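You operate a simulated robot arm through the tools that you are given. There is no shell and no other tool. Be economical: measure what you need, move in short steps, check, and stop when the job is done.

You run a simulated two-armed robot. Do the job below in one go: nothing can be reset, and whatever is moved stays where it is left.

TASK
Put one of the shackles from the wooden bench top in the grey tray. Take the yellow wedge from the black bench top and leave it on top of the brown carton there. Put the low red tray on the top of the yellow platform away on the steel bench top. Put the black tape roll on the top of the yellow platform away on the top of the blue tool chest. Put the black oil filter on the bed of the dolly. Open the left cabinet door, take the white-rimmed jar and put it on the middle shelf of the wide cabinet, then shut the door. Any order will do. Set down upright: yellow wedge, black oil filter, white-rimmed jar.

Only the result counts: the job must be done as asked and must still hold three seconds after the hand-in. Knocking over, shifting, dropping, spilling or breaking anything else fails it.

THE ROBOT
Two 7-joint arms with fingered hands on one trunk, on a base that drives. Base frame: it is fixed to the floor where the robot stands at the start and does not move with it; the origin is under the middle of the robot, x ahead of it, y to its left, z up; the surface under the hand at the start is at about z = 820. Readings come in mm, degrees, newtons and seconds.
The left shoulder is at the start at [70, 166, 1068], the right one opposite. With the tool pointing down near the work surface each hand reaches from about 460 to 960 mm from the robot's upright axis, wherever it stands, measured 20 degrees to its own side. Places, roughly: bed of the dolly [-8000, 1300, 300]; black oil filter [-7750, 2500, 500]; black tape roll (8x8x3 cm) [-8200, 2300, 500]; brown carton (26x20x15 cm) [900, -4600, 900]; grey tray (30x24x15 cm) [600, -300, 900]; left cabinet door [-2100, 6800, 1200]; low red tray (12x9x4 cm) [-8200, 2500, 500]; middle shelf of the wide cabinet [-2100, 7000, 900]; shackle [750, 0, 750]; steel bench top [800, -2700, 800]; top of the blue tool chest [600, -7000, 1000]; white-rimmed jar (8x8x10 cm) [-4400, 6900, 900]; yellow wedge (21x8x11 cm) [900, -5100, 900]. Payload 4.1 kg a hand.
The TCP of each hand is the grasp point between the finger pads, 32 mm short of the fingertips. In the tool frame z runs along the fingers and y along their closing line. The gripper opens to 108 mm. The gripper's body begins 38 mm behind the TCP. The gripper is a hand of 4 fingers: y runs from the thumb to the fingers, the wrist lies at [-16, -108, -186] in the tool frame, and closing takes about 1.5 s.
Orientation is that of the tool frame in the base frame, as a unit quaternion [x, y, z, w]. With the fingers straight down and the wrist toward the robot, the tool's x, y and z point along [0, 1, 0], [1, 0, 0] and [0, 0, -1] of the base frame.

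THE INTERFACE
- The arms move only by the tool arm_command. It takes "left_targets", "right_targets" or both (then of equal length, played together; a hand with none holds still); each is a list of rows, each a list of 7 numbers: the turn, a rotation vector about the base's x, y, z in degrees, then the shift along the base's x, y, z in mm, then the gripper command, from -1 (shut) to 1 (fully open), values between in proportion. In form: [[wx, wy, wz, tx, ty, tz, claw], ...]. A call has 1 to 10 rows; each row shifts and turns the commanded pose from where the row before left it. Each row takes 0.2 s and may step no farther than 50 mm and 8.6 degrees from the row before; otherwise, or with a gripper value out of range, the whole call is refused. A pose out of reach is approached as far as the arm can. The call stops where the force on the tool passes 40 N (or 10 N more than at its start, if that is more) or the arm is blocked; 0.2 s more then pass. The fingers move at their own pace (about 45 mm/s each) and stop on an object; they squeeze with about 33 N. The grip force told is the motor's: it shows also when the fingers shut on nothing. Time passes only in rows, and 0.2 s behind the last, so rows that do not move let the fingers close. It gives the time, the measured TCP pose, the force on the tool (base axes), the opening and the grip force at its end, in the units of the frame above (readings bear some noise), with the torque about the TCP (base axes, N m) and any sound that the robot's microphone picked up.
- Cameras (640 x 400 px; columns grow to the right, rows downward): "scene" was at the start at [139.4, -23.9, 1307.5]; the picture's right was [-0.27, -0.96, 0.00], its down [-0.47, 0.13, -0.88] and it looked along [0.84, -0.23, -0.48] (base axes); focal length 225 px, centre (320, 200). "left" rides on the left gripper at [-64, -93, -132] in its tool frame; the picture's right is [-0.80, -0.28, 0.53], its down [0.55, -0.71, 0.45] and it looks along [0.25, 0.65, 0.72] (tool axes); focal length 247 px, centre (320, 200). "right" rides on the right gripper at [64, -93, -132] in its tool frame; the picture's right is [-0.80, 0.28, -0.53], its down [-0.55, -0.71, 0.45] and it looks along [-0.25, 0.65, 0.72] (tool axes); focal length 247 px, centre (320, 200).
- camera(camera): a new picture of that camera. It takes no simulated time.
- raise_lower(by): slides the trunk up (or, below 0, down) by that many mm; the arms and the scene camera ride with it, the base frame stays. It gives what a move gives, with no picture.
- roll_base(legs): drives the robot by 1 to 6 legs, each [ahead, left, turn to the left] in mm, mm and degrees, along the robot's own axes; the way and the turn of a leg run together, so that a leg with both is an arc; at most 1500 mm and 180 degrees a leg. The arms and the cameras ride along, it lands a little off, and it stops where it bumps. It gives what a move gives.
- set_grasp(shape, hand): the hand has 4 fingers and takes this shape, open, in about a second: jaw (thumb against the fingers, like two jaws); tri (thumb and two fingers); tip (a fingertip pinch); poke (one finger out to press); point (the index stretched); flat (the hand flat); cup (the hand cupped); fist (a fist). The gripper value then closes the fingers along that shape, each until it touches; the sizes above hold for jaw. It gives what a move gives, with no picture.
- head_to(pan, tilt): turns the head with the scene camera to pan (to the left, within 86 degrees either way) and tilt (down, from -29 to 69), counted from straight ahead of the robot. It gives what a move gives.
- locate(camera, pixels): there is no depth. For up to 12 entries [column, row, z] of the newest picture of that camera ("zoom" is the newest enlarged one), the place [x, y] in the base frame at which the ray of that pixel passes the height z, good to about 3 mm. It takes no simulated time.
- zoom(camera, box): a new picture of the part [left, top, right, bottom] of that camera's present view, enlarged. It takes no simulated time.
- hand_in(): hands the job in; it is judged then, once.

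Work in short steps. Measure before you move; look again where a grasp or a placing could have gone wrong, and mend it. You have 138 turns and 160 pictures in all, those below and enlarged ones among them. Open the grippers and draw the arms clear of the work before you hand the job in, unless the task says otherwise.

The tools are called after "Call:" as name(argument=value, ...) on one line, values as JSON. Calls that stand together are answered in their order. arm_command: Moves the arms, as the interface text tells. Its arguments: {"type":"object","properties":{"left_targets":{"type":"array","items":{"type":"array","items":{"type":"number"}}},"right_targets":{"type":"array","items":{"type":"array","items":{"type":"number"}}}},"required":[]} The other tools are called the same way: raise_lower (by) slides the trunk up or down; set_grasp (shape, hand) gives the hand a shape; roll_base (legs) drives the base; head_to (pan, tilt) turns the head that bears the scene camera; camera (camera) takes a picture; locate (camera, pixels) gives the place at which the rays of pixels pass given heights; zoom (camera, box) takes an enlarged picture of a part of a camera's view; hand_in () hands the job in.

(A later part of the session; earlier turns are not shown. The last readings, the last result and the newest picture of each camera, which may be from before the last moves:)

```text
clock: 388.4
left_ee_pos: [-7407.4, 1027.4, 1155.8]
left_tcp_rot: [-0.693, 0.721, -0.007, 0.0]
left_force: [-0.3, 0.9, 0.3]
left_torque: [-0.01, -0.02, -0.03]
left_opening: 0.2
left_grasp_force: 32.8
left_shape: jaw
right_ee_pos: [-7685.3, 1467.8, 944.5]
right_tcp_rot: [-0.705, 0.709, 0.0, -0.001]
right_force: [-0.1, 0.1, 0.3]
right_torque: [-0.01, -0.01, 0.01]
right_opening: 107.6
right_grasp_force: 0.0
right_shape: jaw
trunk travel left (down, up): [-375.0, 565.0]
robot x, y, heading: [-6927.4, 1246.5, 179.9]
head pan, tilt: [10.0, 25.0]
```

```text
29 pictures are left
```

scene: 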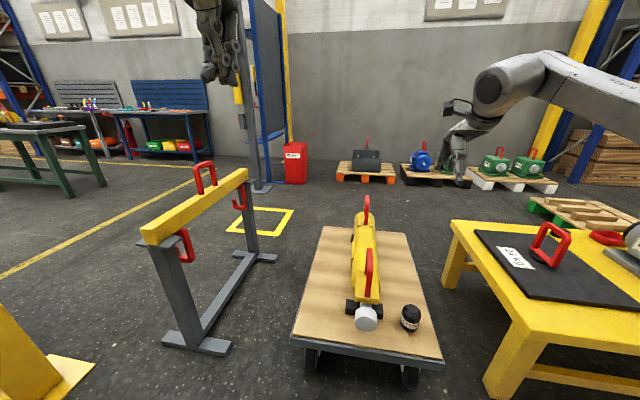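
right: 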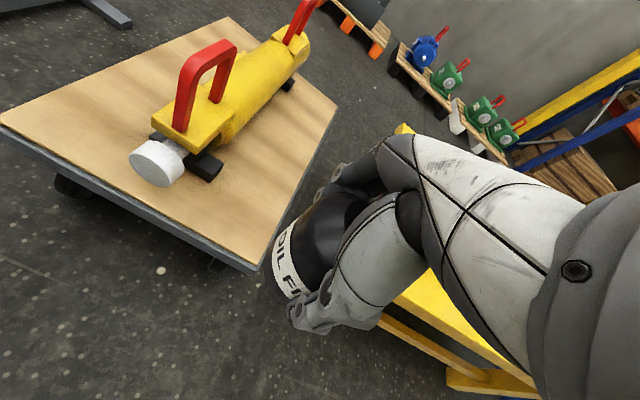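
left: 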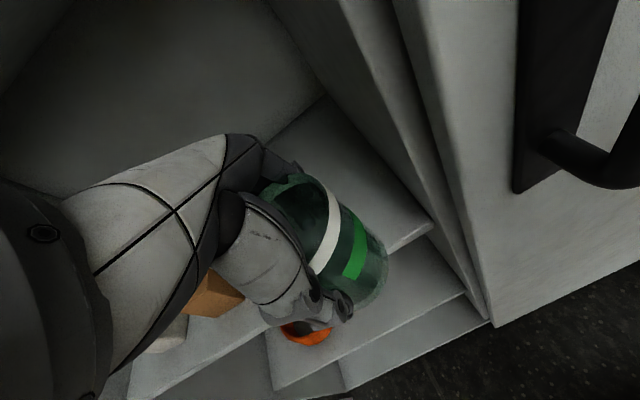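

The filter stands on the dolly bed. The tray and tape lie at the table's far edge, so I go around the left (past the post at about (-7475,160)) to the far side: retract the right hand, raise the trunk, then drive.

Call:
arm_command(right_targets=[[0, 0, 0, 40, 0, 20, 1], [0, 0, 0, 40, 0, 20, 1], [0, 0, 0, 40, 0, 20, 1], [0, 0, 0, 40, 0, 20, 1], [0, 0, 0, 30, 0, 20, 1]])

Call:
raise_lower(by=150)

Call:
roll_base(legs=[[-310, 0, 0], [0, 1000, 0], [0, 950, 0], [1200, 0, 0], [1130, 0, 0], [0, 0, 180]])

Call:
head_to(pan=40, tilt=25)

Call:
camera(camera="scene")

```text
clock: 389.6
left_ee_pos: [-7406.7, 1027.9, 1156.3]
left_tcp_rot: [-0.693, 0.721, -0.006, -0.001]
left_force: [-1.0, 0.1, 0.7]
left_torque: [-0.01, 0.02, 0.01]
left_opening: 0.0
left_grasp_force: 32.9
left_shape: jaw
right_ee_pos: [-7495.8, 1468.1, 1045.1]
right_tcp_rot: [-0.705, 0.709, 0.0, -0.001]
right_force: [0.3, 1.0, -0.1]
right_torque: [0.01, 0.01, -0.02]
right_opening: 107.9
right_grasp_force: 0.0
right_shape: jaw
trunk travel left (down, up): [-375.0, 565.0]
robot x, y, heading: [-6926.5, 1246.9, 179.8]
head pan, tilt: [10.0, 25.0]
```

```text
clock: 391.3
left_ee_pos: [-7408.2, 1027.6, 1305.8]
left_tcp_rot: [-0.693, 0.721, -0.007, 0.001]
left_force: [-0.4, 0.3, 0.3]
left_torque: [0.01, -0.02, -0.01]
left_opening: 0.0
left_grasp_force: 32.9
left_shape: jaw
right_ee_pos: [-7497.1, 1466.2, 1193.4]
right_tcp_rot: [-0.705, 0.709, 0.0, 0.001]
right_force: [-0.4, -0.2, -0.7]
right_torque: [-0.01, -0.03, 0.0]
right_opening: 107.7
right_grasp_force: 0.0
right_shape: jaw
trunk travel left (down, up): [-525.0, 415.0]
robot x, y, heading: [-6928.9, 1245.1, 179.9]
head pan, tilt: [10.0, 25.0]
```

```text
clock: 421.0
left_ee_pos: [-8476.3, -492.1, 1306.5]
left_tcp_rot: [0.748, 0.663, 0.0, -0.007]
left_force: [0.2, 0.8, 0.6]
left_torque: [-0.02, -0.01, 0.02]
left_opening: 0.0
left_grasp_force: 32.8
left_shape: jaw
right_ee_pos: [-8420.5, -936.8, 1193.9]
right_tcp_rot: [0.736, 0.677, 0.0, 0.001]
right_force: [0.8, 0.3, 0.0]
right_torque: [0.02, 0.0, 0.02]
right_opening: 107.9
right_grasp_force: 0.0
right_shape: jaw
trunk travel left (down, up): [-525.0, 415.0]
robot x, y, heading: [-8975.5, -671.8, -5.0]
head pan, tilt: [10.0, 25.0]
```

```text
clock: 421.9
left_ee_pos: [-8476.3, -492.5, 1306.4]
left_tcp_rot: [0.748, 0.664, -0.001, -0.006]
left_force: [0.0, -0.7, -0.1]
left_torque: [-0.04, -0.01, -0.01]
left_opening: 0.2
left_grasp_force: 33.3
left_shape: jaw
right_ee_pos: [-8419.8, -937.3, 1193.5]
right_tcp_rot: [0.736, 0.677, 0.001, 0.001]
right_force: [0.3, -0.4, -0.1]
right_torque: [0.03, 0.01, 0.01]
right_opening: 107.9
right_grasp_force: 0.1
right_shape: jaw
trunk travel left (down, up): [-525.0, 415.0]
robot x, y, heading: [-8971.0, -670.3, -5.1]
head pan, tilt: [40.0, 25.0]
```

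```text
28 pictures are left
```

scene: 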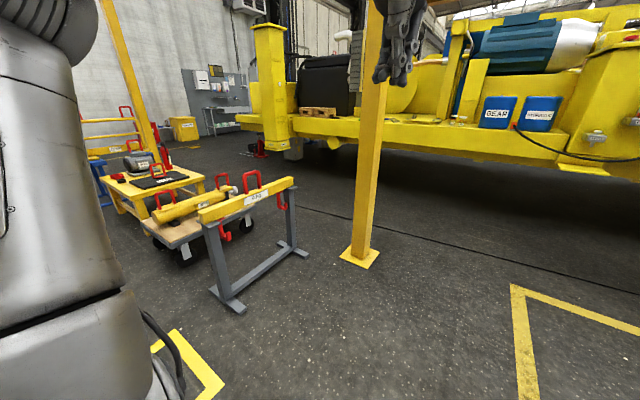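

The way on this side is clear. I square the heading and strafe left to behind the table, lower the trunk and look.

Call:
roll_base(legs=[[0, 0, 5], [0, 1500, 0], [0, 1470, 0]])

Call:
raise_lower(by=-300)

Call:
head_to(pan=0, tilt=38)

Call:
camera(camera="scene")

```text
clock: 436.8
left_ee_pos: [-8465.1, 2523.8, 1305.8]
left_tcp_rot: [0.724, 0.689, -0.001, -0.007]
left_force: [0.2, 0.3, 0.1]
left_torque: [0.01, 0.0, 0.03]
left_opening: 0.2
left_grasp_force: 32.9
left_shape: jaw
right_ee_pos: [-8380.7, 2085.2, 1193.0]
right_tcp_rot: [0.713, 0.701, 0.001, 0.001]
right_force: [0.7, -0.8, 0.0]
right_torque: [0.0, 0.05, 0.03]
right_opening: 107.7
right_grasp_force: 0.1
right_shape: jaw
trunk travel left (down, up): [-525.0, 415.0]
robot x, y, heading: [-8950.8, 2312.8, -1.1]
head pan, tilt: [40.0, 25.0]
```

```text
clock: 439.8
left_ee_pos: [-8466.7, 2524.5, 1007.0]
left_tcp_rot: [0.725, 0.689, 0.0, -0.007]
left_force: [0.4, -0.6, 0.8]
left_torque: [-0.01, 0.0, 0.03]
left_opening: 0.1
left_grasp_force: 33.2
left_shape: jaw
right_ee_pos: [-8380.6, 2084.2, 893.4]
right_tcp_rot: [0.713, 0.701, 0.001, 0.001]
right_force: [0.0, 0.7, 0.6]
right_torque: [0.01, -0.03, 0.03]
right_opening: 107.8
right_grasp_force: 0.2
right_shape: jaw
trunk travel left (down, up): [-225.0, 715.0]
robot x, y, heading: [-8951.8, 2312.0, -0.9]
head pan, tilt: [40.0, 25.0]
```

```text
clock: 440.9
left_ee_pos: [-8465.0, 2524.7, 1007.5]
left_tcp_rot: [0.725, 0.689, 0.0, -0.006]
left_force: [0.0, -0.1, 0.7]
left_torque: [-0.02, 0.01, 0.04]
left_opening: 0.0
left_grasp_force: 32.7
left_shape: jaw
right_ee_pos: [-8381.2, 2085.0, 894.1]
right_tcp_rot: [0.713, 0.701, 0.001, 0.0]
right_force: [0.2, 0.2, -0.7]
right_torque: [0.03, 0.03, 0.0]
right_opening: 107.9
right_grasp_force: 0.1
right_shape: jaw
trunk travel left (down, up): [-225.0, 715.0]
robot x, y, heading: [-8951.6, 2312.8, -0.9]
head pan, tilt: [0.0, 38.0]
```

```text
27 pictures are left
```

scene: 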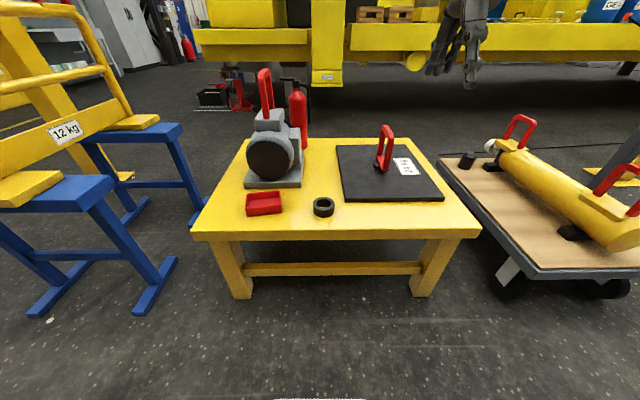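

Red tray at (264,203) and tape at (323,207) are right before me. I zoom and locate.

Call:
zoom(camera="scene", box=[220, 160, 380, 260])

Call:
locate(camera="zoom", pixels=[[148, 222, 445], [253, 211, 445], [108, 134, 485], [240, 128, 485], [107, 170, 485], [252, 162, 485], [412, 173, 470], [372, 180, 470], [453, 176, 470], [410, 222, 445], [170, 115, 455]])

```text
4.00 times, centred on (300, 210) of scene
```

zoom: 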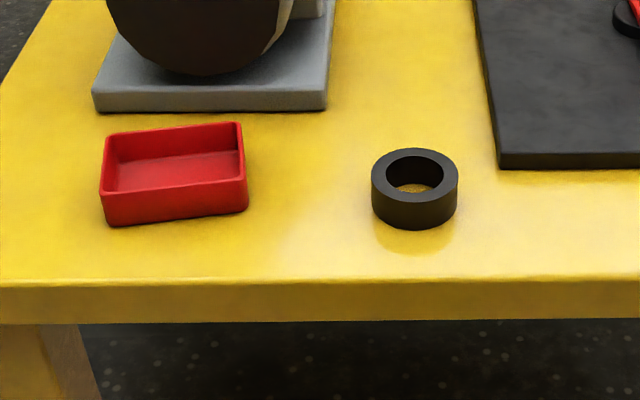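

```text
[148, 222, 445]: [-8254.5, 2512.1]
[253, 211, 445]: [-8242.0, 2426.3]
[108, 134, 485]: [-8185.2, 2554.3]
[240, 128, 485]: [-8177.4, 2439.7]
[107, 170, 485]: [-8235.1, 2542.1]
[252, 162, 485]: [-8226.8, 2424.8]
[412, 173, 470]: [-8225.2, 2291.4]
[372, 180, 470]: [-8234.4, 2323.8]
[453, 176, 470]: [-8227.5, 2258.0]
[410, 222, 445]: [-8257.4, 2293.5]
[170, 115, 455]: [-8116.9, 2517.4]
```

Tray: centre ≈(-8226,2494), near wall x≈-8270, yaw ≈4°; tape centre ≈(-8225,2291). I bring both hands above: the left to pinch the tray's near wall, the right to span the tape.

Call:
arm_command(left_targets=[[0, 0, 0.7, 19.6, -3.4, -39, 0], [0, 0, 0.7, 19.6, -3.4, -39, 0], [0, 0, 0.7, 19.6, -3.4, -39, 0], [0, 0, 0.7, 19.6, -3.4, -39, 0], [0, 0, 0.7, 19.6, -3.4, -39, 0], [0, 0, 0.7, 19.6, -3.4, -39, 0], [0, 0, 0.7, 19.6, -3.4, -39, 0], [0, 0, 0.7, 19.6, -3.4, -39, 0], [0, 0, 0.7, 19.6, -3.4, -39, 0], [0, 0, 0.7, 19.6, -3.4, -39, 0]], right_targets=[[0, 0, 0, 15.6, 20.6, -28, 1], [0, 0, 0, 15.6, 20.6, -28, 1], [0, 0, 0, 15.6, 20.6, -28, 1], [0, 0, 0, 15.6, 20.6, -28, 1], [0, 0, 0, 15.6, 20.6, -28, 1], [0, 0, 0, 15.6, 20.6, -28, 1], [0, 0, 0, 15.6, 20.6, -28, 1], [0, 0, 0, 15.6, 20.6, -28, 1], [0, 0, 0, 15.6, 20.6, -28, 1], [0, 0, 0, 15.6, 20.6, -28, 1]])

Call:
camera(camera="left")

Call:
camera(camera="right")

```text
clock: 443.1
left_ee_pos: [-8327.6, 2501.7, 715.7]
left_tcp_rot: [0.686, 0.728, 0.0, -0.007]
left_force: [-0.5, 0.6, 0.0]
left_torque: [-0.01, -0.01, 0.0]
left_opening: 53.7
left_grasp_force: 0.1
left_shape: jaw
left hand out of reach, approached as far as the arm can: row 8, 9, 10
right_ee_pos: [-8223.6, 2290.8, 613.9]
right_tcp_rot: [0.713, 0.702, 0.001, 0.001]
right_force: [-0.1, -0.6, 0.2]
right_torque: [-0.05, 0.04, 0.05]
right_opening: 108.0
right_grasp_force: 0.0
right_shape: jaw
trunk travel left (down, up): [-225.0, 715.0]
robot x, y, heading: [-8947.3, 2308.7, -1.1]
head pan, tilt: [0.0, 38.0]
```

```text
25 pictures are left
```

left: 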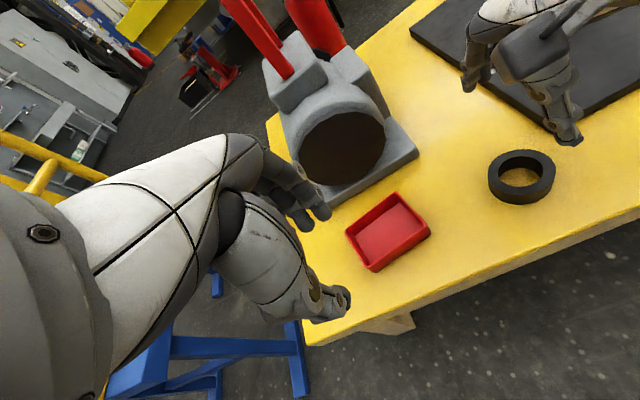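

```text
24 pictures are left
```

right: 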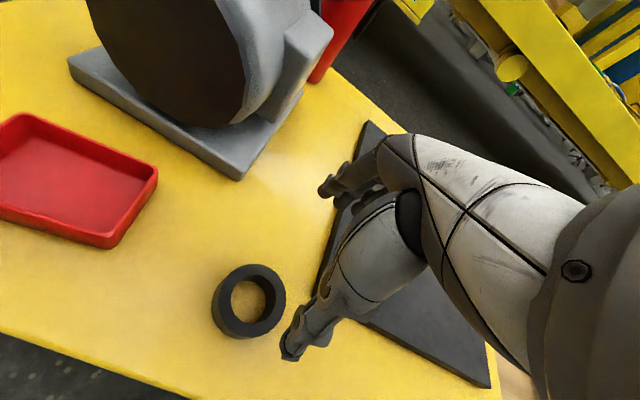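

The left arm is at its limit; I'll finish the tape first, then lower the trunk for the left. I verify the tape position.

Call:
locate(camera="right", pixels=[[250, 299, 475], [158, 168, 485], [112, 245, 485], [20, 117, 485], [0, 215, 485]])

Call:
locate(camera="left", pixels=[[521, 172, 475], [428, 231, 485], [373, 270, 485], [347, 235, 485], [400, 195, 485]])

```text
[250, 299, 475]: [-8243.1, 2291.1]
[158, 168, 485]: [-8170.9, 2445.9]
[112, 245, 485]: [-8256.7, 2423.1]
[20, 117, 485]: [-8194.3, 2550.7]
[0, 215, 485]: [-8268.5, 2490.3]
```

```text
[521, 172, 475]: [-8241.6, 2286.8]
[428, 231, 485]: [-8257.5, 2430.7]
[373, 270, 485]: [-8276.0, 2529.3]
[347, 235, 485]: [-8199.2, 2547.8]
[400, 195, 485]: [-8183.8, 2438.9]
```

Tape centre (-8242,2289); tray near wall mid (-8267,2478), left wall mid ≈(-8236,2540). I grasp the tape with the right hand and lift it.

Call:
arm_command(right_targets=[[0, 0, 0, -18, -2, -20, 1], [0, 0, 0, 0, 0, -40, 1], [0, 0, 0, 0, 0, -40, 1], [0, 0, 0, 0, 0, -31, 1], [0, 0, 0, 0, 0, 0, -1], [0, 0, 0, 0, 0, 0, -1], [0, 0, 0, 0, 0, 0, -1], [0, 0, 0, 0, 0, 0, -1], [0, 0, 0, 0, 0, 0, -1]])

Call:
arm_command(right_targets=[[0, 0, 0, 0, 0, 10, -1], [0, 0, 0, 0, 0, 30, -1], [0, 0, 0, -10, -10, 45, -1], [0, 0, 0, -20, -20, 40, -1], [0, 0, 0, -20, -20, 40, -1], [0, 0, 0, -20, -20, 40, -1], [0, 0, 0, -20, -20, 40, -1], [0, 0, 0, -20, -20, 40, -1], [0, 0, 0, -20, -20, 40, -1], [0, 0, 0, -20, -20, 40, -1]], left_targets=[[0, 0, -8, 0, 5, 0, 0], [0, 0, -8, 0, 5, 0, 0], [0, 0, -8, 0, 5, 0, 0], [0, 0, -8, 0, 5, 0, 0], [0, 0, -8, 0, 5, 0, 0], [0, 0, -8, 0, 5, 0, 0], [0, 0, -8, 0, 5, 0, 0], [0, 0, -8, 0, 5, 0, 0], [0, 0, -8, 0, 5, 0, 0], [0, 0, -8, 0, 5, 0, 0]])

Call:
camera(camera="scene")

```text
clock: 445.1
left_ee_pos: [-8328.8, 2500.5, 716.7]
left_tcp_rot: [0.686, 0.727, 0.0, -0.006]
left_force: [0.0, -0.3, 0.1]
left_torque: [0.01, -0.03, 0.0]
left_opening: 53.6
left_grasp_force: 0.0
left_shape: jaw
right_ee_pos: [-8240.8, 2287.8, 484.3]
right_tcp_rot: [0.712, 0.702, 0.001, 0.001]
right_force: [1.2, 0.6, 2.9]
right_torque: [0.0, -0.08, 0.01]
right_opening: 63.2
right_grasp_force: 32.9
right_shape: jaw
trunk travel left (down, up): [-225.0, 715.0]
robot x, y, heading: [-8952.1, 2314.8, -1.1]
head pan, tilt: [0.0, 38.0]
```

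```text
clock: 447.3
left_ee_pos: [-8327.1, 2552.5, 718.9]
left_tcp_rot: [0.993, 0.122, 0.002, -0.005]
left_force: [0.6, 0.1, 0.1]
left_torque: [0.01, -0.01, 0.0]
left_opening: 53.7
left_grasp_force: 0.0
left_shape: jaw
right_ee_pos: [-8392.8, 2140.5, 848.4]
right_tcp_rot: [0.713, 0.702, 0.001, 0.001]
right_force: [-0.1, 0.0, 0.2]
right_torque: [-0.01, 0.01, 0.01]
right_opening: 63.6
right_grasp_force: 32.6
right_shape: jaw
trunk travel left (down, up): [-225.0, 715.0]
robot x, y, heading: [-8954.1, 2315.9, -0.9]
head pan, tilt: [0.0, 38.0]
```

```text
23 pictures are left
```

scene: 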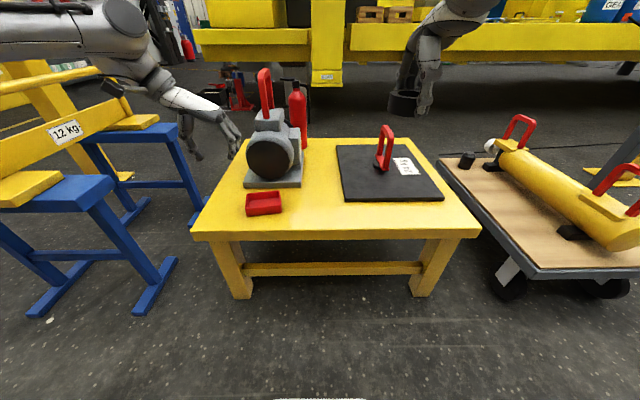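

The tape is held. The left hand's yaw now matches the tray's left wall. I roll 90 mm ahead, lower the trunk 200, and check.

Call:
roll_base(legs=[[92, 0, 0]])

Call:
raise_lower(by=-180)

Call:
camera(camera="left")

```text
clock: 448.4
left_ee_pos: [-8234.9, 2549.8, 718.5]
left_tcp_rot: [0.992, 0.123, 0.002, -0.005]
left_force: [0.0, -0.3, -0.4]
left_torque: [-0.01, 0.0, -0.02]
left_opening: 53.6
left_grasp_force: 0.1
left_shape: jaw
right_ee_pos: [-8300.1, 2138.5, 845.4]
right_tcp_rot: [0.713, 0.701, 0.0, 0.001]
right_force: [0.5, 0.1, -1.0]
right_torque: [0.03, 0.01, 0.01]
right_opening: 63.3
right_grasp_force: 32.8
right_shape: jaw
trunk travel left (down, up): [-225.0, 715.0]
robot x, y, heading: [-8856.2, 2315.2, -1.0]
head pan, tilt: [0.0, 38.0]
```

```text
clock: 450.4
left_ee_pos: [-8235.6, 2549.2, 538.2]
left_tcp_rot: [0.992, 0.123, 0.003, -0.004]
left_force: [0.5, 0.3, -0.2]
left_torque: [-0.01, 0.01, -0.01]
left_opening: 53.8
left_grasp_force: 0.1
left_shape: jaw
right_ee_pos: [-8300.4, 2137.9, 667.4]
right_tcp_rot: [0.714, 0.701, 0.0, 0.0]
right_force: [0.5, 0.8, -0.9]
right_torque: [-0.03, 0.02, -0.01]
right_opening: 63.4
right_grasp_force: 33.0
right_shape: jaw
trunk travel left (down, up): [-45.0, 895.0]
robot x, y, heading: [-8859.2, 2310.1, -1.0]
head pan, tilt: [0.0, 38.0]
```

```text
22 pictures are left
```

left: 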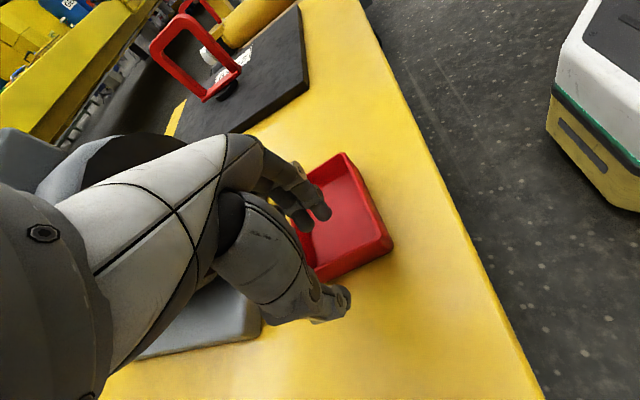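

Call:
locate(camera="left", pixels=[[391, 240, 485], [345, 262, 485], [344, 155, 485]])

```text
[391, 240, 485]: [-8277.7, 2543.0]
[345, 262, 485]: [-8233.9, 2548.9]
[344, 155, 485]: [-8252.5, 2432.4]
```

The wall lies right between thumb and fingers. I descend 45 mm, close, and lift a little.

Call:
arm_command(left_targets=[[0, 0, 0, 0, 0, -25, 0], [0, 0, 0, 0, 0, -20, 0], [0, 0, 0, 0, 0, 0, -1], [0, 0, 0, 0, 0, 0, -1], [0, 0, 0, 0, 0, 0, -1], [0, 0, 0, 0, 0, 0, -1], [0, 0, 0, 0, 0, 0, -1]])

Call:
arm_command(left_targets=[[0, 0, 0, 0, 0, 10, -1], [0, 0, 0, 0, 0, 20, -1], [0, 0, 0, -5, 0, 35, -1], [0, 0, 0, -5, 0, 35, -1], [0, 0, 0, 0, 0, 0, -1]])

Call:
camera(camera="left")

```text
clock: 452.0
left_ee_pos: [-8236.1, 2550.0, 493.5]
left_tcp_rot: [0.992, 0.123, 0.002, -0.005]
left_force: [-0.4, -0.1, 0.3]
left_torque: [-0.03, 0.03, -0.02]
left_opening: 0.0
left_grasp_force: 33.0
left_shape: jaw
right_ee_pos: [-8300.7, 2138.2, 667.0]
right_tcp_rot: [0.713, 0.701, 0.001, 0.0]
right_force: [0.4, -0.4, -1.2]
right_torque: [0.0, 0.0, 0.01]
right_opening: 63.4
right_grasp_force: 33.1
right_shape: jaw
trunk travel left (down, up): [-45.0, 895.0]
robot x, y, heading: [-8858.2, 2311.1, -1.1]
head pan, tilt: [0.0, 38.0]
```

```text
clock: 453.2
left_ee_pos: [-8244.5, 2548.7, 592.4]
left_tcp_rot: [0.992, 0.123, 0.003, -0.006]
left_force: [0.3, -0.2, -1.1]
left_torque: [0.08, 0.05, 0.01]
left_opening: 0.0
left_grasp_force: 33.4
left_shape: jaw
right_ee_pos: [-8301.0, 2138.9, 666.1]
right_tcp_rot: [0.714, 0.701, 0.0, 0.0]
right_force: [-0.5, 0.2, -0.7]
right_torque: [-0.02, 0.02, -0.02]
right_opening: 63.4
right_grasp_force: 33.2
right_shape: jaw
trunk travel left (down, up): [-45.0, 895.0]
robot x, y, heading: [-8855.7, 2310.1, -0.7]
head pan, tilt: [0.0, 38.0]
```

```text
21 pictures are left
```

left: 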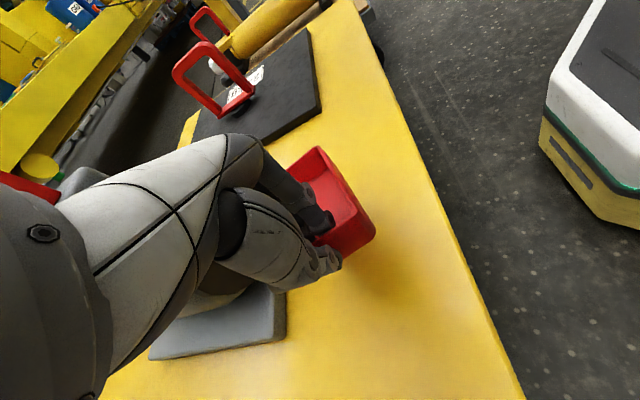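

Both items are held. With few turns left I chain moves: raise the trunk, go back around the dolly side to (-6690,-660), turn to face +y and pass the post.

Call:
raise_lower(by=560)

Call:
roll_base(legs=[[-95, 0, 0.9], [0, -1500, 0], [0, -1470, 0], [1130, 0, 0], [1130, 0, 0], [0, 0, 90]])

Call:
roll_base(legs=[[1450, 0, 0]])

Call:
head_to(pan=0, tilt=25)

Call:
camera(camera="scene")

```text
refused: 560 is not a number from -400 to 400
```

```text
clock: 459.4
left_ee_pos: [-8350.9, 1399.4, 588.3]
left_tcp_rot: [0.991, 0.132, -0.002, -0.011]
left_force: [-5.5, 12.1, -2.2]
left_torque: [0.39, 0.17, 0.14]
left_opening: 0.2
left_grasp_force: 32.5
left_shape: jaw
right_ee_pos: [-8400.7, 978.9, 665.4]
right_tcp_rot: [0.709, 0.705, -0.001, 0.001]
right_force: [-0.2, -0.7, -1.4]
right_torque: [-0.01, 0.05, 0.0]
right_opening: 63.5
right_grasp_force: 33.0
right_shape: jaw
trunk travel left (down, up): [-45.0, 895.0]
robot x, y, heading: [-8964.8, 1145.4, -0.2]
head pan, tilt: [0.0, 38.0]
stopped in leg 2: the force on the tool passed its limit at 48 N (the readings are from after the stop); the commanded pose is now the measured one
```

```text
clock: 460.5
left_ee_pos: [-8329.0, 1408.8, 585.4]
left_tcp_rot: [0.991, 0.136, -0.004, -0.015]
left_force: [-3.8, 10.5, -3.4]
left_torque: [0.35, 0.11, -0.03]
left_opening: 0.1
left_grasp_force: 33.4
left_shape: jaw
right_ee_pos: [-8377.0, 981.1, 667.5]
right_tcp_rot: [0.708, 0.706, 0.001, 0.001]
right_force: [0.4, 0.8, -0.9]
right_torque: [0.01, 0.0, -0.03]
right_opening: 63.3
right_grasp_force: 33.0
right_shape: jaw
trunk travel left (down, up): [-45.0, 895.0]
robot x, y, heading: [-8936.1, 1144.5, -0.1]
head pan, tilt: [0.0, 38.0]
stopped in leg 1: the force on the tool passed its limit at 41 N (the readings are from after the stop); the commanded pose is now the measured one
```

```text
clock: 461.3
left_ee_pos: [-8327.7, 1407.0, 587.2]
left_tcp_rot: [0.991, 0.137, -0.002, -0.015]
left_force: [-7.2, 19.2, -2.3]
left_torque: [0.59, 0.19, -0.01]
left_opening: 0.1
left_grasp_force: 33.2
left_shape: jaw
right_ee_pos: [-8377.6, 980.6, 667.8]
right_tcp_rot: [0.708, 0.707, 0.0, 0.001]
right_force: [0.2, -0.6, -0.2]
right_torque: [0.01, 0.03, -0.01]
right_opening: 63.5
right_grasp_force: 33.3
right_shape: jaw
trunk travel left (down, up): [-45.0, 895.0]
robot x, y, heading: [-8935.7, 1149.6, -0.1]
head pan, tilt: [0.0, 25.0]
```

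```text
20 pictures are left
```

scene: 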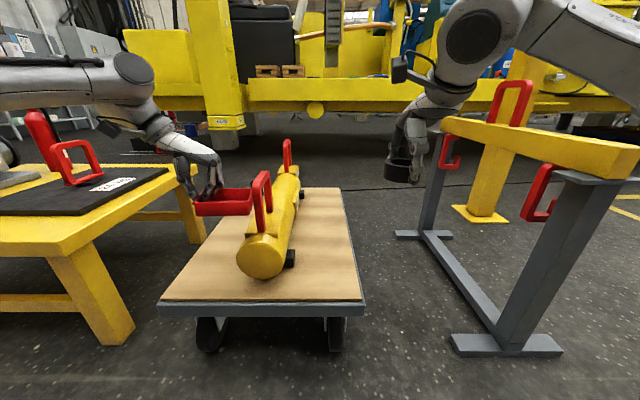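

The raise was refused (limit 400) and the tray met the cylinder's handle. I move off it, raise in two steps, and redo the trip.

Call:
roll_base(legs=[[0, 70, 0], [-50, 0, 0]])

Call:
raise_lower(by=400)

Call:
raise_lower(by=180)

Call:
camera(camera="scene")

Call:
roll_base(legs=[[0, -1000, 0], [0, -880, 0], [1150, 0, 0], [1150, 0, 0], [0, 0, 90], [1450, 0, 0]])

Call:
head_to(pan=20, tilt=25)

Call:
camera(camera="scene")

```text
clock: 462.8
left_ee_pos: [-8376.6, 1473.8, 586.5]
left_tcp_rot: [0.991, 0.134, -0.002, -0.013]
left_force: [-0.8, 1.1, -1.4]
left_torque: [0.04, 0.04, 0.0]
left_opening: 0.0
left_grasp_force: 33.1
left_shape: jaw
right_ee_pos: [-8427.3, 1049.3, 667.3]
right_tcp_rot: [0.709, 0.705, 0.0, 0.0]
right_force: [0.3, -0.3, -0.9]
right_torque: [-0.02, -0.01, 0.02]
right_opening: 63.3
right_grasp_force: 33.3
right_shape: jaw
trunk travel left (down, up): [-45.0, 895.0]
robot x, y, heading: [-8987.2, 1216.7, -0.5]
head pan, tilt: [0.0, 25.0]
```

```text
clock: 466.6
left_ee_pos: [-8376.2, 1473.7, 986.4]
left_tcp_rot: [0.991, 0.134, -0.001, -0.014]
left_force: [-0.1, 0.5, -1.5]
left_torque: [0.06, 0.02, 0.02]
left_opening: 0.0
left_grasp_force: 33.4
left_shape: jaw
right_ee_pos: [-8426.6, 1049.8, 1066.5]
right_tcp_rot: [0.709, 0.705, 0.0, 0.0]
right_force: [1.0, 0.8, -1.4]
right_torque: [0.01, 0.01, 0.01]
right_opening: 63.6
right_grasp_force: 32.8
right_shape: jaw
trunk travel left (down, up): [-445.0, 495.0]
robot x, y, heading: [-8986.3, 1216.3, 0.0]
head pan, tilt: [0.0, 25.0]
```

```text
clock: 468.6
left_ee_pos: [-8376.5, 1474.4, 1167.1]
left_tcp_rot: [0.991, 0.134, -0.002, -0.013]
left_force: [0.6, 0.1, -0.7]
left_torque: [0.04, 0.0, 0.0]
left_opening: 0.0
left_grasp_force: 33.1
left_shape: jaw
right_ee_pos: [-8425.8, 1048.5, 1247.6]
right_tcp_rot: [0.709, 0.705, 0.0, 0.0]
right_force: [0.7, 1.2, -1.4]
right_torque: [-0.01, 0.03, -0.01]
right_opening: 63.6
right_grasp_force: 33.1
right_shape: jaw
trunk travel left (down, up): [-625.0, 315.0]
robot x, y, heading: [-8985.8, 1216.2, -0.2]
head pan, tilt: [0.0, 25.0]
```

```text
19 pictures are left
```

scene: 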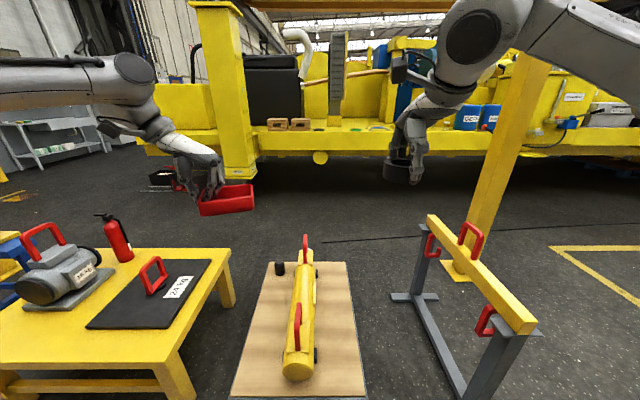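

```text
clock: 499.5
left_ee_pos: [-6953.2, 1433.9, 1166.5]
left_tcp_rot: [0.609, 0.793, -0.011, -0.009]
left_force: [-0.2, -0.4, -1.8]
left_torque: [-0.02, 0.05, -0.01]
left_opening: 0.3
left_grasp_force: 33.1
left_shape: jaw
right_ee_pos: [-6529.0, 1378.7, 1247.1]
right_tcp_rot: [0.008, 1.0, 0.0, 0.0]
right_force: [-0.1, 0.6, -0.6]
right_torque: [0.01, 0.0, 0.0]
right_opening: 62.9
right_grasp_force: 33.1
right_shape: jaw
trunk travel left (down, up): [-625.0, 315.0]
robot x, y, heading: [-6700.8, 820.9, 89.4]
head pan, tilt: [0.0, 25.0]
```

```text
clock: 500.3
left_ee_pos: [-6953.5, 1435.0, 1166.2]
left_tcp_rot: [0.609, 0.793, -0.012, -0.008]
left_force: [0.8, 0.7, -0.7]
left_torque: [-0.05, 0.04, -0.02]
left_opening: 0.1
left_grasp_force: 33.1
left_shape: jaw
right_ee_pos: [-6528.4, 1379.5, 1245.9]
right_tcp_rot: [0.007, 1.0, 0.0, 0.0]
right_force: [-0.1, 0.3, -1.5]
right_torque: [0.01, -0.01, -0.01]
right_opening: 63.2
right_grasp_force: 33.1
right_shape: jaw
trunk travel left (down, up): [-625.0, 315.0]
robot x, y, heading: [-6702.7, 821.6, 89.3]
head pan, tilt: [20.0, 25.0]
```

```text
18 pictures are left
```

scene: 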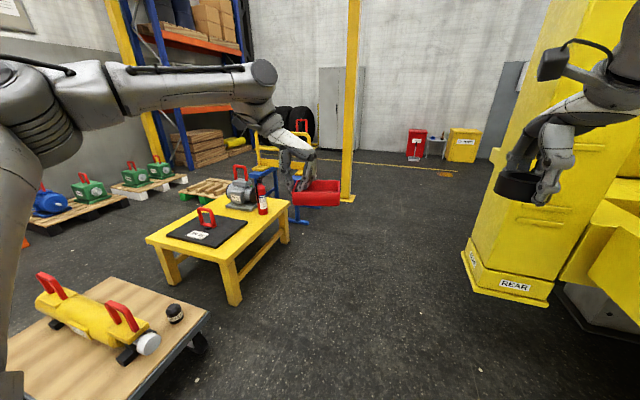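

The filter still stands, and all is clear. I pass the machine column at x≈-6850, then the post at x≈-6570, and drive the known northern lane east, turning to face -y at its end.

Call:
roll_base(legs=[[700, 150, 0.7], [1380, 0, 0], [300, -280, 0], [1000, 0, 0], [720, 0, 0], [0, 0, -90]])

Call:
roll_base(legs=[[1500, 0, 0], [1500, 0, 0], [1500, 0, 0], [1500, 0, 0], [310, 0, 0], [0, 0, -90]])

Call:
head_to(pan=0, tilt=20)

Call:
camera(camera="scene")

```text
clock: 525.0
left_ee_pos: [-5995.0, 5185.0, 1166.3]
left_tcp_rot: [0.99, 0.141, -0.002, -0.014]
left_force: [0.1, 0.3, -0.4]
left_torque: [0.06, 0.02, 0.02]
left_opening: 0.2
left_grasp_force: 33.4
left_shape: jaw
right_ee_pos: [-6038.6, 4758.6, 1247.6]
right_tcp_rot: [0.704, 0.711, 0.0, -0.001]
right_force: [-0.2, 0.2, -2.2]
right_torque: [0.02, -0.01, -0.01]
right_opening: 62.8
right_grasp_force: 33.8
right_shape: jaw
trunk travel left (down, up): [-625.0, 315.0]
robot x, y, heading: [-6601.6, 4916.7, 0.3]
head pan, tilt: [20.0, 25.0]
```

```text
clock: 559.0
left_ee_pos: [-53.6, 4114.3, 1167.0]
left_tcp_rot: [0.785, -0.619, 0.009, -0.012]
left_force: [-0.5, -0.5, -1.9]
left_torque: [0.01, -0.06, 0.0]
left_opening: 0.1
left_grasp_force: 33.0
left_shape: jaw
right_ee_pos: [-476.8, 4179.9, 1247.5]
right_tcp_rot: [1.0, -0.02, 0.0, 0.0]
right_force: [-0.4, 0.7, -0.9]
right_torque: [-0.01, 0.02, -0.01]
right_opening: 62.4
right_grasp_force: 32.5
right_shape: jaw
trunk travel left (down, up): [-625.0, 315.0]
robot x, y, heading: [-292.4, 4737.0, -92.2]
head pan, tilt: [20.0, 25.0]
```

```text
clock: 559.9
left_ee_pos: [-54.9, 4115.3, 1167.8]
left_tcp_rot: [0.786, -0.619, 0.009, -0.011]
left_force: [0.1, -0.4, -0.8]
left_torque: [0.01, -0.05, 0.0]
left_opening: 0.0
left_grasp_force: 33.5
left_shape: jaw
right_ee_pos: [-478.2, 4179.6, 1248.1]
right_tcp_rot: [1.0, -0.02, 0.0, 0.001]
right_force: [0.6, -0.4, -0.9]
right_torque: [0.03, -0.02, 0.01]
right_opening: 62.3
right_grasp_force: 33.3
right_shape: jaw
trunk travel left (down, up): [-625.0, 315.0]
robot x, y, heading: [-291.1, 4731.6, -92.3]
head pan, tilt: [0.0, 20.0]
```

```text
17 pictures are left
```

scene: 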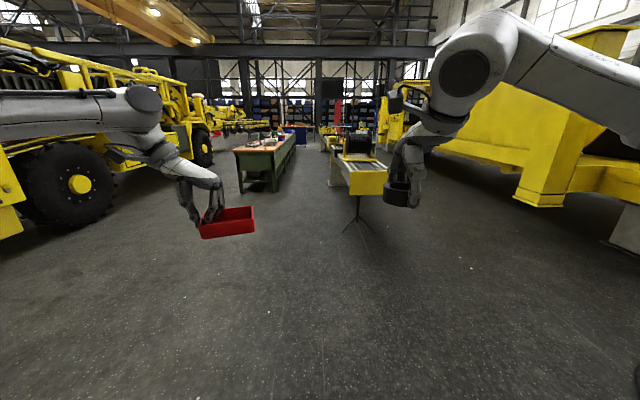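

All fine. I raise the trunk for clearance, correct the heading, drive down the corridor to the steel bench and turn to face it.

Call:
raise_lower(by=250)

Call:
roll_base(legs=[[1500, 0, 2.3], [1500, 0, 0], [1500, 0, 0], [1500, 0, 0], [1400, 0, 0], [0, 0, 90]])

Call:
head_to(pan=10, tilt=40)

Call:
camera(camera="scene")

```text
clock: 562.4
left_ee_pos: [-54.2, 4114.9, 1416.9]
left_tcp_rot: [0.786, -0.619, 0.009, -0.011]
left_force: [0.2, 0.0, -1.7]
left_torque: [0.04, -0.03, 0.04]
left_opening: 0.3
left_grasp_force: 32.9
left_shape: jaw
right_ee_pos: [-477.1, 4179.4, 1496.0]
right_tcp_rot: [1.0, -0.021, 0.0, 0.0]
right_force: [-1.1, 0.0, -1.5]
right_torque: [0.03, -0.07, 0.03]
right_opening: 62.3
right_grasp_force: 33.0
right_shape: jaw
trunk travel left (down, up): [-875.0, 65.0]
robot x, y, heading: [-290.2, 4736.0, -92.3]
head pan, tilt: [0.0, 20.0]
```

```text
clock: 600.1
left_ee_pos: [176.9, -2816.5, 1416.2]
left_tcp_rot: [0.984, -0.175, 0.002, -0.015]
left_force: [0.1, -0.1, -1.5]
left_torque: [0.08, 0.0, 0.0]
left_opening: 0.0
left_grasp_force: 33.0
left_shape: jaw
right_ee_pos: [-111.9, -3134.9, 1496.1]
right_tcp_rot: [0.891, 0.455, 0.0, -0.001]
right_force: [-0.5, -0.2, -0.9]
right_torque: [0.0, 0.0, 0.0]
right_opening: 62.3
right_grasp_force: 32.6
right_shape: jaw
trunk travel left (down, up): [-875.0, 65.0]
robot x, y, heading: [-471.0, -2673.1, -35.9]
head pan, tilt: [0.0, 20.0]
stopped in leg 6: the robot was blocked; the commanded pose is now the measured one
```

```text
clock: 601.0
left_ee_pos: [176.7, -2812.2, 1415.5]
left_tcp_rot: [0.985, -0.175, 0.002, -0.013]
left_force: [0.0, 1.0, -1.5]
left_torque: [0.02, 0.02, 0.01]
left_opening: 0.0
left_grasp_force: 33.1
left_shape: jaw
right_ee_pos: [-108.9, -3128.5, 1497.2]
right_tcp_rot: [0.89, 0.456, 0.0, 0.001]
right_force: [0.1, 0.1, -0.9]
right_torque: [0.01, 0.03, -0.03]
right_opening: 62.3
right_grasp_force: 32.8
right_shape: jaw
trunk travel left (down, up): [-875.0, 65.0]
robot x, y, heading: [-469.9, -2672.3, -35.7]
head pan, tilt: [10.0, 40.0]
```

```text
16 pictures are left
```

scene: 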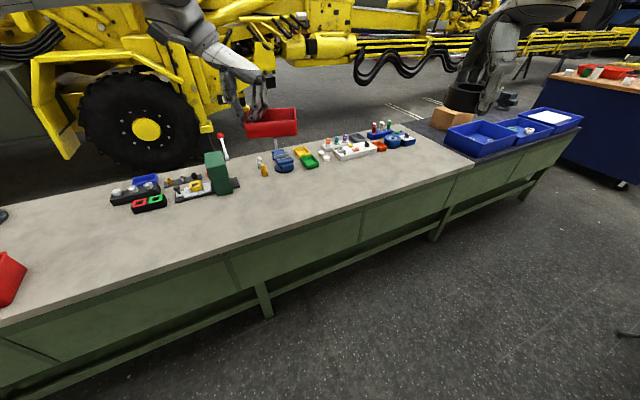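

The turn was blocked by the rail side. I shift toward the bench, finish the turn, approach it, and map the bench items.

Call:
locate(camera="scene", pixels=[[150, 207, 820], [222, 193, 820], [263, 175, 820], [283, 170, 820], [310, 166, 820], [352, 158, 820], [240, 250, 820], [340, 205, 820], [300, 232, 820], [474, 163, 820]])

Call:
roll_base(legs=[[210, 150, 0], [0, 0, 35.8], [150, 0, 0]])

Call:
raise_lower(by=-300)

Call:
camera(camera="scene")

Call:
camera(camera="left")

```text
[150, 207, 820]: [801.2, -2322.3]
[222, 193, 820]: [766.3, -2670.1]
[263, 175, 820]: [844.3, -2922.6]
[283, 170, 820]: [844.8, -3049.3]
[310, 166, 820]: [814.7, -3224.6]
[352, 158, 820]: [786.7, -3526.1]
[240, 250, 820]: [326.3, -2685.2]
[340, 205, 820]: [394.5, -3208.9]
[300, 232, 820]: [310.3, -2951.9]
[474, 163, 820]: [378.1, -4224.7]
```

```text
clock: 605.5
left_ee_pos: [536.8, -2399.7, 1417.8]
left_tcp_rot: [0.989, 0.145, -0.001, -0.015]
left_force: [0.3, 0.4, -0.9]
left_torque: [0.05, 0.03, 0.0]
left_opening: 0.2
left_grasp_force: 33.3
left_shape: jaw
right_ee_pos: [495.0, -2826.4, 1499.0]
right_tcp_rot: [0.701, 0.713, 0.001, 0.002]
right_force: [-0.9, 0.1, -1.1]
right_torque: [-0.02, -0.01, 0.04]
right_opening: 61.8
right_grasp_force: 32.7
right_shape: jaw
trunk travel left (down, up): [-875.0, 65.0]
robot x, y, heading: [-63.9, -2672.8, 1.1]
head pan, tilt: [10.0, 40.0]
```

```text
clock: 608.5
left_ee_pos: [539.1, -2399.0, 1118.2]
left_tcp_rot: [0.989, 0.146, -0.002, -0.014]
left_force: [-0.8, -0.2, -0.5]
left_torque: [0.06, 0.02, 0.02]
left_opening: 0.1
left_grasp_force: 33.3
left_shape: jaw
right_ee_pos: [499.5, -2826.3, 1196.3]
right_tcp_rot: [0.701, 0.713, 0.0, 0.0]
right_force: [-0.7, 0.2, -1.4]
right_torque: [-0.01, -0.03, 0.02]
right_opening: 61.9
right_grasp_force: 32.7
right_shape: jaw
trunk travel left (down, up): [-575.0, 365.0]
robot x, y, heading: [-68.4, -2669.1, 1.2]
head pan, tilt: [10.0, 40.0]
```

```text
15 pictures are left
```

scene: 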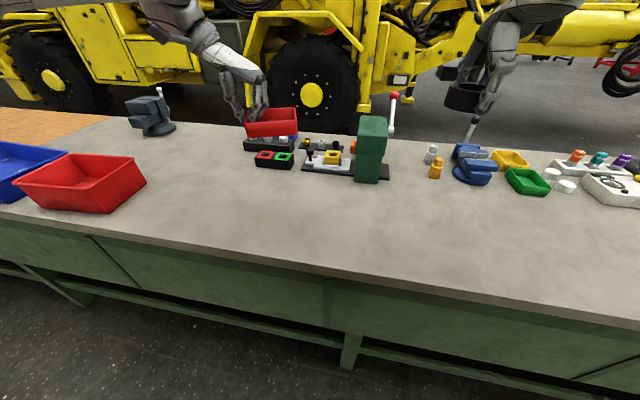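

```text
14 pictures are left
5 turns are left
```

left: 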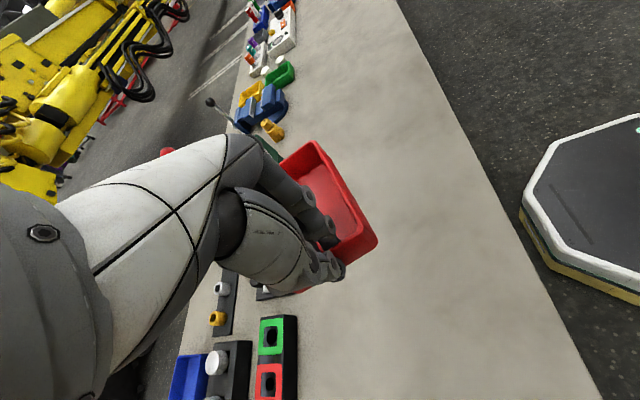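

The spot under the tray (≈(555,-2460)) is free. I lower it to the bench, release, lift off, picture it, then raise and drive on toward the blue chest, facing it.

Call:
arm_command(left_targets=[[0, 0, 0, 0, 0, -45, -1], [0, 0, 0, 0, 0, -45, -1], [0, 0, 0, 0, 0, -45, -1], [0, 0, 0, 0, 0, -45, -1], [0, 0, 0, 0, 0, -40, -1], [0, 0, 0, 0, 0, -15, -1], [0, 0, 0, 0, 0, -7, -1], [0, 0, 0, 0, 0, -3, -1], [0, 0, 0, 0, 0, 0, -1]])

Call:
arm_command(left_targets=[[0, 0, 0, 0, 0, 0, -0.6], [0, 0, 0, 0, 0, 0, -0.2], [0, 0, 0, 0, 0, 0, 0], [0, 0, 0, 0, 0, 0, 0], [0, 0, 0, 0, 0, 15, 0], [0, 0, 0, 0, 0, 40, 0], [0, 0, 0, 0, 0, 45, 0], [0, 0, 0, 0, 0, 45, 0], [0, 0, 0, 0, 0, 45, 0], [0, 0, 0, 0, 0, 45, 0]])

Call:
camera(camera="scene")

Call:
raise_lower(by=300)

Call:
roll_base(legs=[[-190, 0, -1.1], [0, 0, -90], [1500, 0, 0], [1500, 0, 0], [350, 0, 0], [0, 550, 0]])

Call:
head_to(pan=-10, tilt=35)

Call:
camera(camera="scene")

Call:
camera(camera="right")

```text
clock: 610.5
left_ee_pos: [515.2, -2391.4, 882.9]
left_tcp_rot: [0.989, 0.147, -0.001, -0.014]
left_force: [-0.1, 0.3, -1.4]
left_torque: [0.04, 0.03, 0.02]
left_opening: 0.0
left_grasp_force: 32.9
left_shape: jaw
left hand out of reach, approached as far as the arm can: row 5, 6, 7
right_ee_pos: [498.8, -2825.4, 1198.0]
right_tcp_rot: [0.701, 0.713, 0.001, 0.0]
right_force: [0.0, 0.1, -2.3]
right_torque: [0.01, 0.04, 0.0]
right_opening: 62.1
right_grasp_force: 32.9
right_shape: jaw
trunk travel left (down, up): [-575.0, 365.0]
robot x, y, heading: [-63.8, -2670.5, 1.1]
head pan, tilt: [10.0, 40.0]
```

```text
clock: 612.7
left_ee_pos: [516.8, -2393.5, 1121.1]
left_tcp_rot: [0.989, 0.146, -0.002, -0.015]
left_force: [0.0, 0.0, 0.1]
left_torque: [-0.01, 0.02, 0.05]
left_opening: 53.7
left_grasp_force: 0.1
left_shape: jaw
right_ee_pos: [498.7, -2826.5, 1196.7]
right_tcp_rot: [0.701, 0.713, 0.001, 0.0]
right_force: [-0.1, 0.2, -1.0]
right_torque: [-0.01, 0.02, -0.02]
right_opening: 62.2
right_grasp_force: 33.2
right_shape: jaw
trunk travel left (down, up): [-575.0, 365.0]
robot x, y, heading: [-67.1, -2672.2, 1.0]
head pan, tilt: [10.0, 40.0]
```

```text
13 pictures are left
```

scene: 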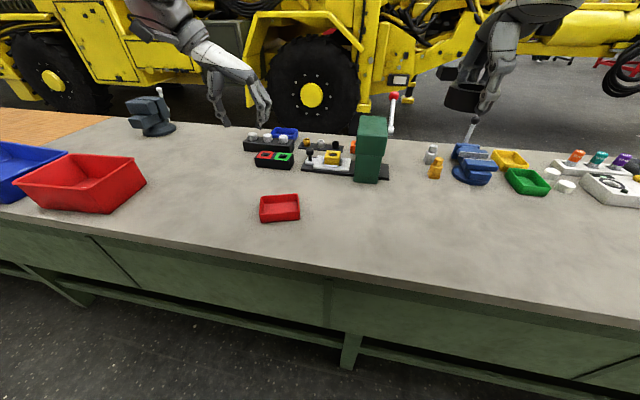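

```text
clock: 615.7
left_ee_pos: [517.8, -2391.5, 1420.9]
left_tcp_rot: [0.989, 0.145, -0.002, -0.014]
left_force: [-0.1, 0.7, -1.0]
left_torque: [-0.01, 0.0, 0.02]
left_opening: 53.6
left_grasp_force: 0.1
left_shape: jaw
right_ee_pos: [499.2, -2825.3, 1497.0]
right_tcp_rot: [0.701, 0.713, 0.0, 0.0]
right_force: [-0.1, 0.5, -1.9]
right_torque: [0.01, -0.01, 0.02]
right_opening: 62.0
right_grasp_force: 32.9
right_shape: jaw
trunk travel left (down, up): [-875.0, 65.0]
robot x, y, heading: [-64.8, -2671.7, 1.1]
head pan, tilt: [10.0, 40.0]
```

```text
clock: 639.8
left_ee_pos: [665.3, -6571.3, 1420.3]
left_tcp_rot: [0.808, -0.589, 0.008, -0.013]
left_force: [-0.3, 0.8, -0.5]
left_torque: [-0.01, -0.04, 0.01]
left_opening: 53.5
left_grasp_force: 0.1
left_shape: jaw
right_ee_pos: [231.8, -6562.3, 1496.7]
right_tcp_rot: [1.0, 0.019, 0.001, 0.001]
right_force: [0.9, -0.3, -1.0]
right_torque: [0.02, 0.01, 0.0]
right_opening: 61.7
right_grasp_force: 33.1
right_shape: jaw
trunk travel left (down, up): [-875.0, 65.0]
robot x, y, heading: [371.8, -5993.2, -87.8]
head pan, tilt: [10.0, 40.0]
```

```text
clock: 640.6
left_ee_pos: [667.4, -6570.2, 1420.8]
left_tcp_rot: [0.809, -0.588, 0.009, -0.011]
left_force: [0.5, 0.4, -0.9]
left_torque: [-0.03, 0.05, 0.02]
left_opening: 53.4
left_grasp_force: 0.1
left_shape: jaw
right_ee_pos: [232.7, -6561.8, 1496.3]
right_tcp_rot: [1.0, 0.019, 0.0, 0.0]
right_force: [-0.1, -0.4, -0.1]
right_torque: [-0.02, -0.01, 0.01]
right_opening: 61.8
right_grasp_force: 32.8
right_shape: jaw
trunk travel left (down, up): [-875.0, 65.0]
robot x, y, heading: [378.0, -5994.5, -87.7]
head pan, tilt: [-10.0, 35.0]
```

```text
12 pictures are left
```

scene: 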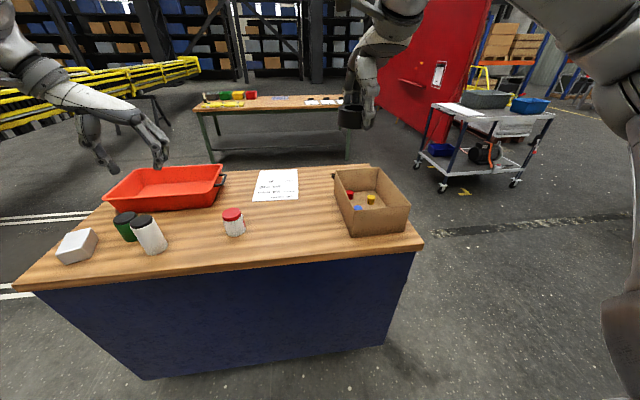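

```text
11 pictures are left
4 turns are left
```

right: 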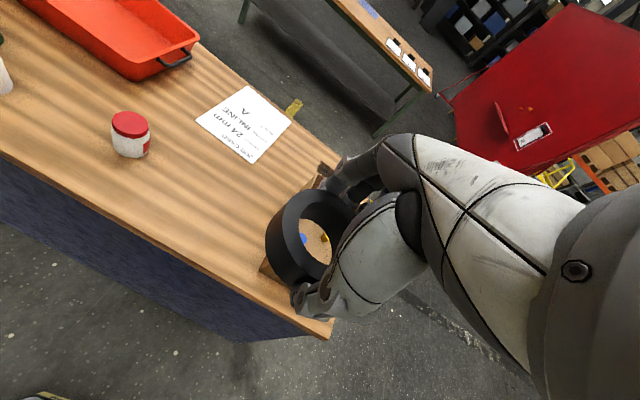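

The red tray rests on the steel bench. The chest top is below; I measure its height, the free area between jar and box, and lower the trunk.

Call:
locate(camera="scene", pixels=[[423, 243, 980], [423, 243, 1000], [423, 243, 1020], [290, 225, 1000], [234, 236, 1000], [350, 234, 1000], [290, 264, 1000], [250, 200, 1000], [299, 200, 1000], [333, 178, 1000]])

Call:
locate(camera="right", pixels=[[331, 322, 980], [331, 322, 1000], [331, 322, 1020], [130, 158, 1000], [200, 200, 1000], [255, 265, 1000]])

Call:
raise_lower(by=-250)

Call:
zoom(camera="scene", box=[160, 100, 440, 275])

```text
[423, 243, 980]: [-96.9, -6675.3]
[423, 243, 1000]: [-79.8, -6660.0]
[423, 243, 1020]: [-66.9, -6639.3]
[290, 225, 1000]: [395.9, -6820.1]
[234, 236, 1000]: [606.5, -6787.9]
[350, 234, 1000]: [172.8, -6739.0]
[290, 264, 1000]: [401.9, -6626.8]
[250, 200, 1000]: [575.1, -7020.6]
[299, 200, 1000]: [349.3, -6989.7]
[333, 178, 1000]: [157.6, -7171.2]
```

```text
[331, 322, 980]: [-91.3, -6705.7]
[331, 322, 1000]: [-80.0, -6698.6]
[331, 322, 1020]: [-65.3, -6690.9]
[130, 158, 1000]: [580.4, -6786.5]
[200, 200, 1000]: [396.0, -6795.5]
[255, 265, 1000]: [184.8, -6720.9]
```

```text
clock: 643.2
left_ee_pos: [667.4, -6571.0, 1170.5]
left_tcp_rot: [0.808, -0.589, 0.008, -0.012]
left_force: [-0.6, 0.5, -0.5]
left_torque: [0.02, 0.01, 0.01]
left_opening: 53.9
left_grasp_force: 0.0
left_shape: jaw
right_ee_pos: [233.9, -6562.1, 1247.7]
right_tcp_rot: [1.0, 0.019, 0.001, 0.001]
right_force: [0.2, 0.0, -0.2]
right_torque: [0.0, -0.02, 0.02]
right_opening: 62.0
right_grasp_force: 32.5
right_shape: jaw
trunk travel left (down, up): [-625.0, 315.0]
robot x, y, heading: [373.9, -5991.4, -87.8]
head pan, tilt: [-10.0, 35.0]
```

```text
2.29 times, centred on (300, 188) of scene
3 turns are left
```

zoom: 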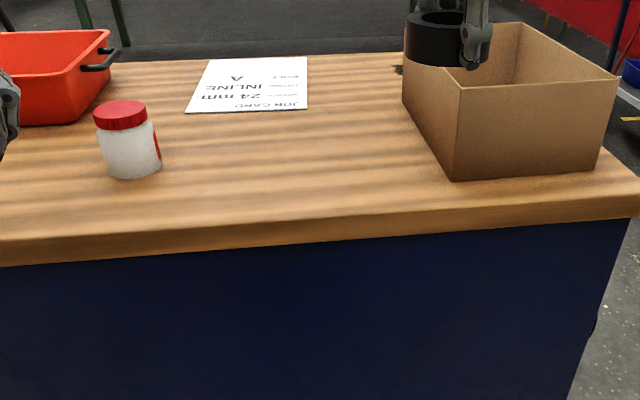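

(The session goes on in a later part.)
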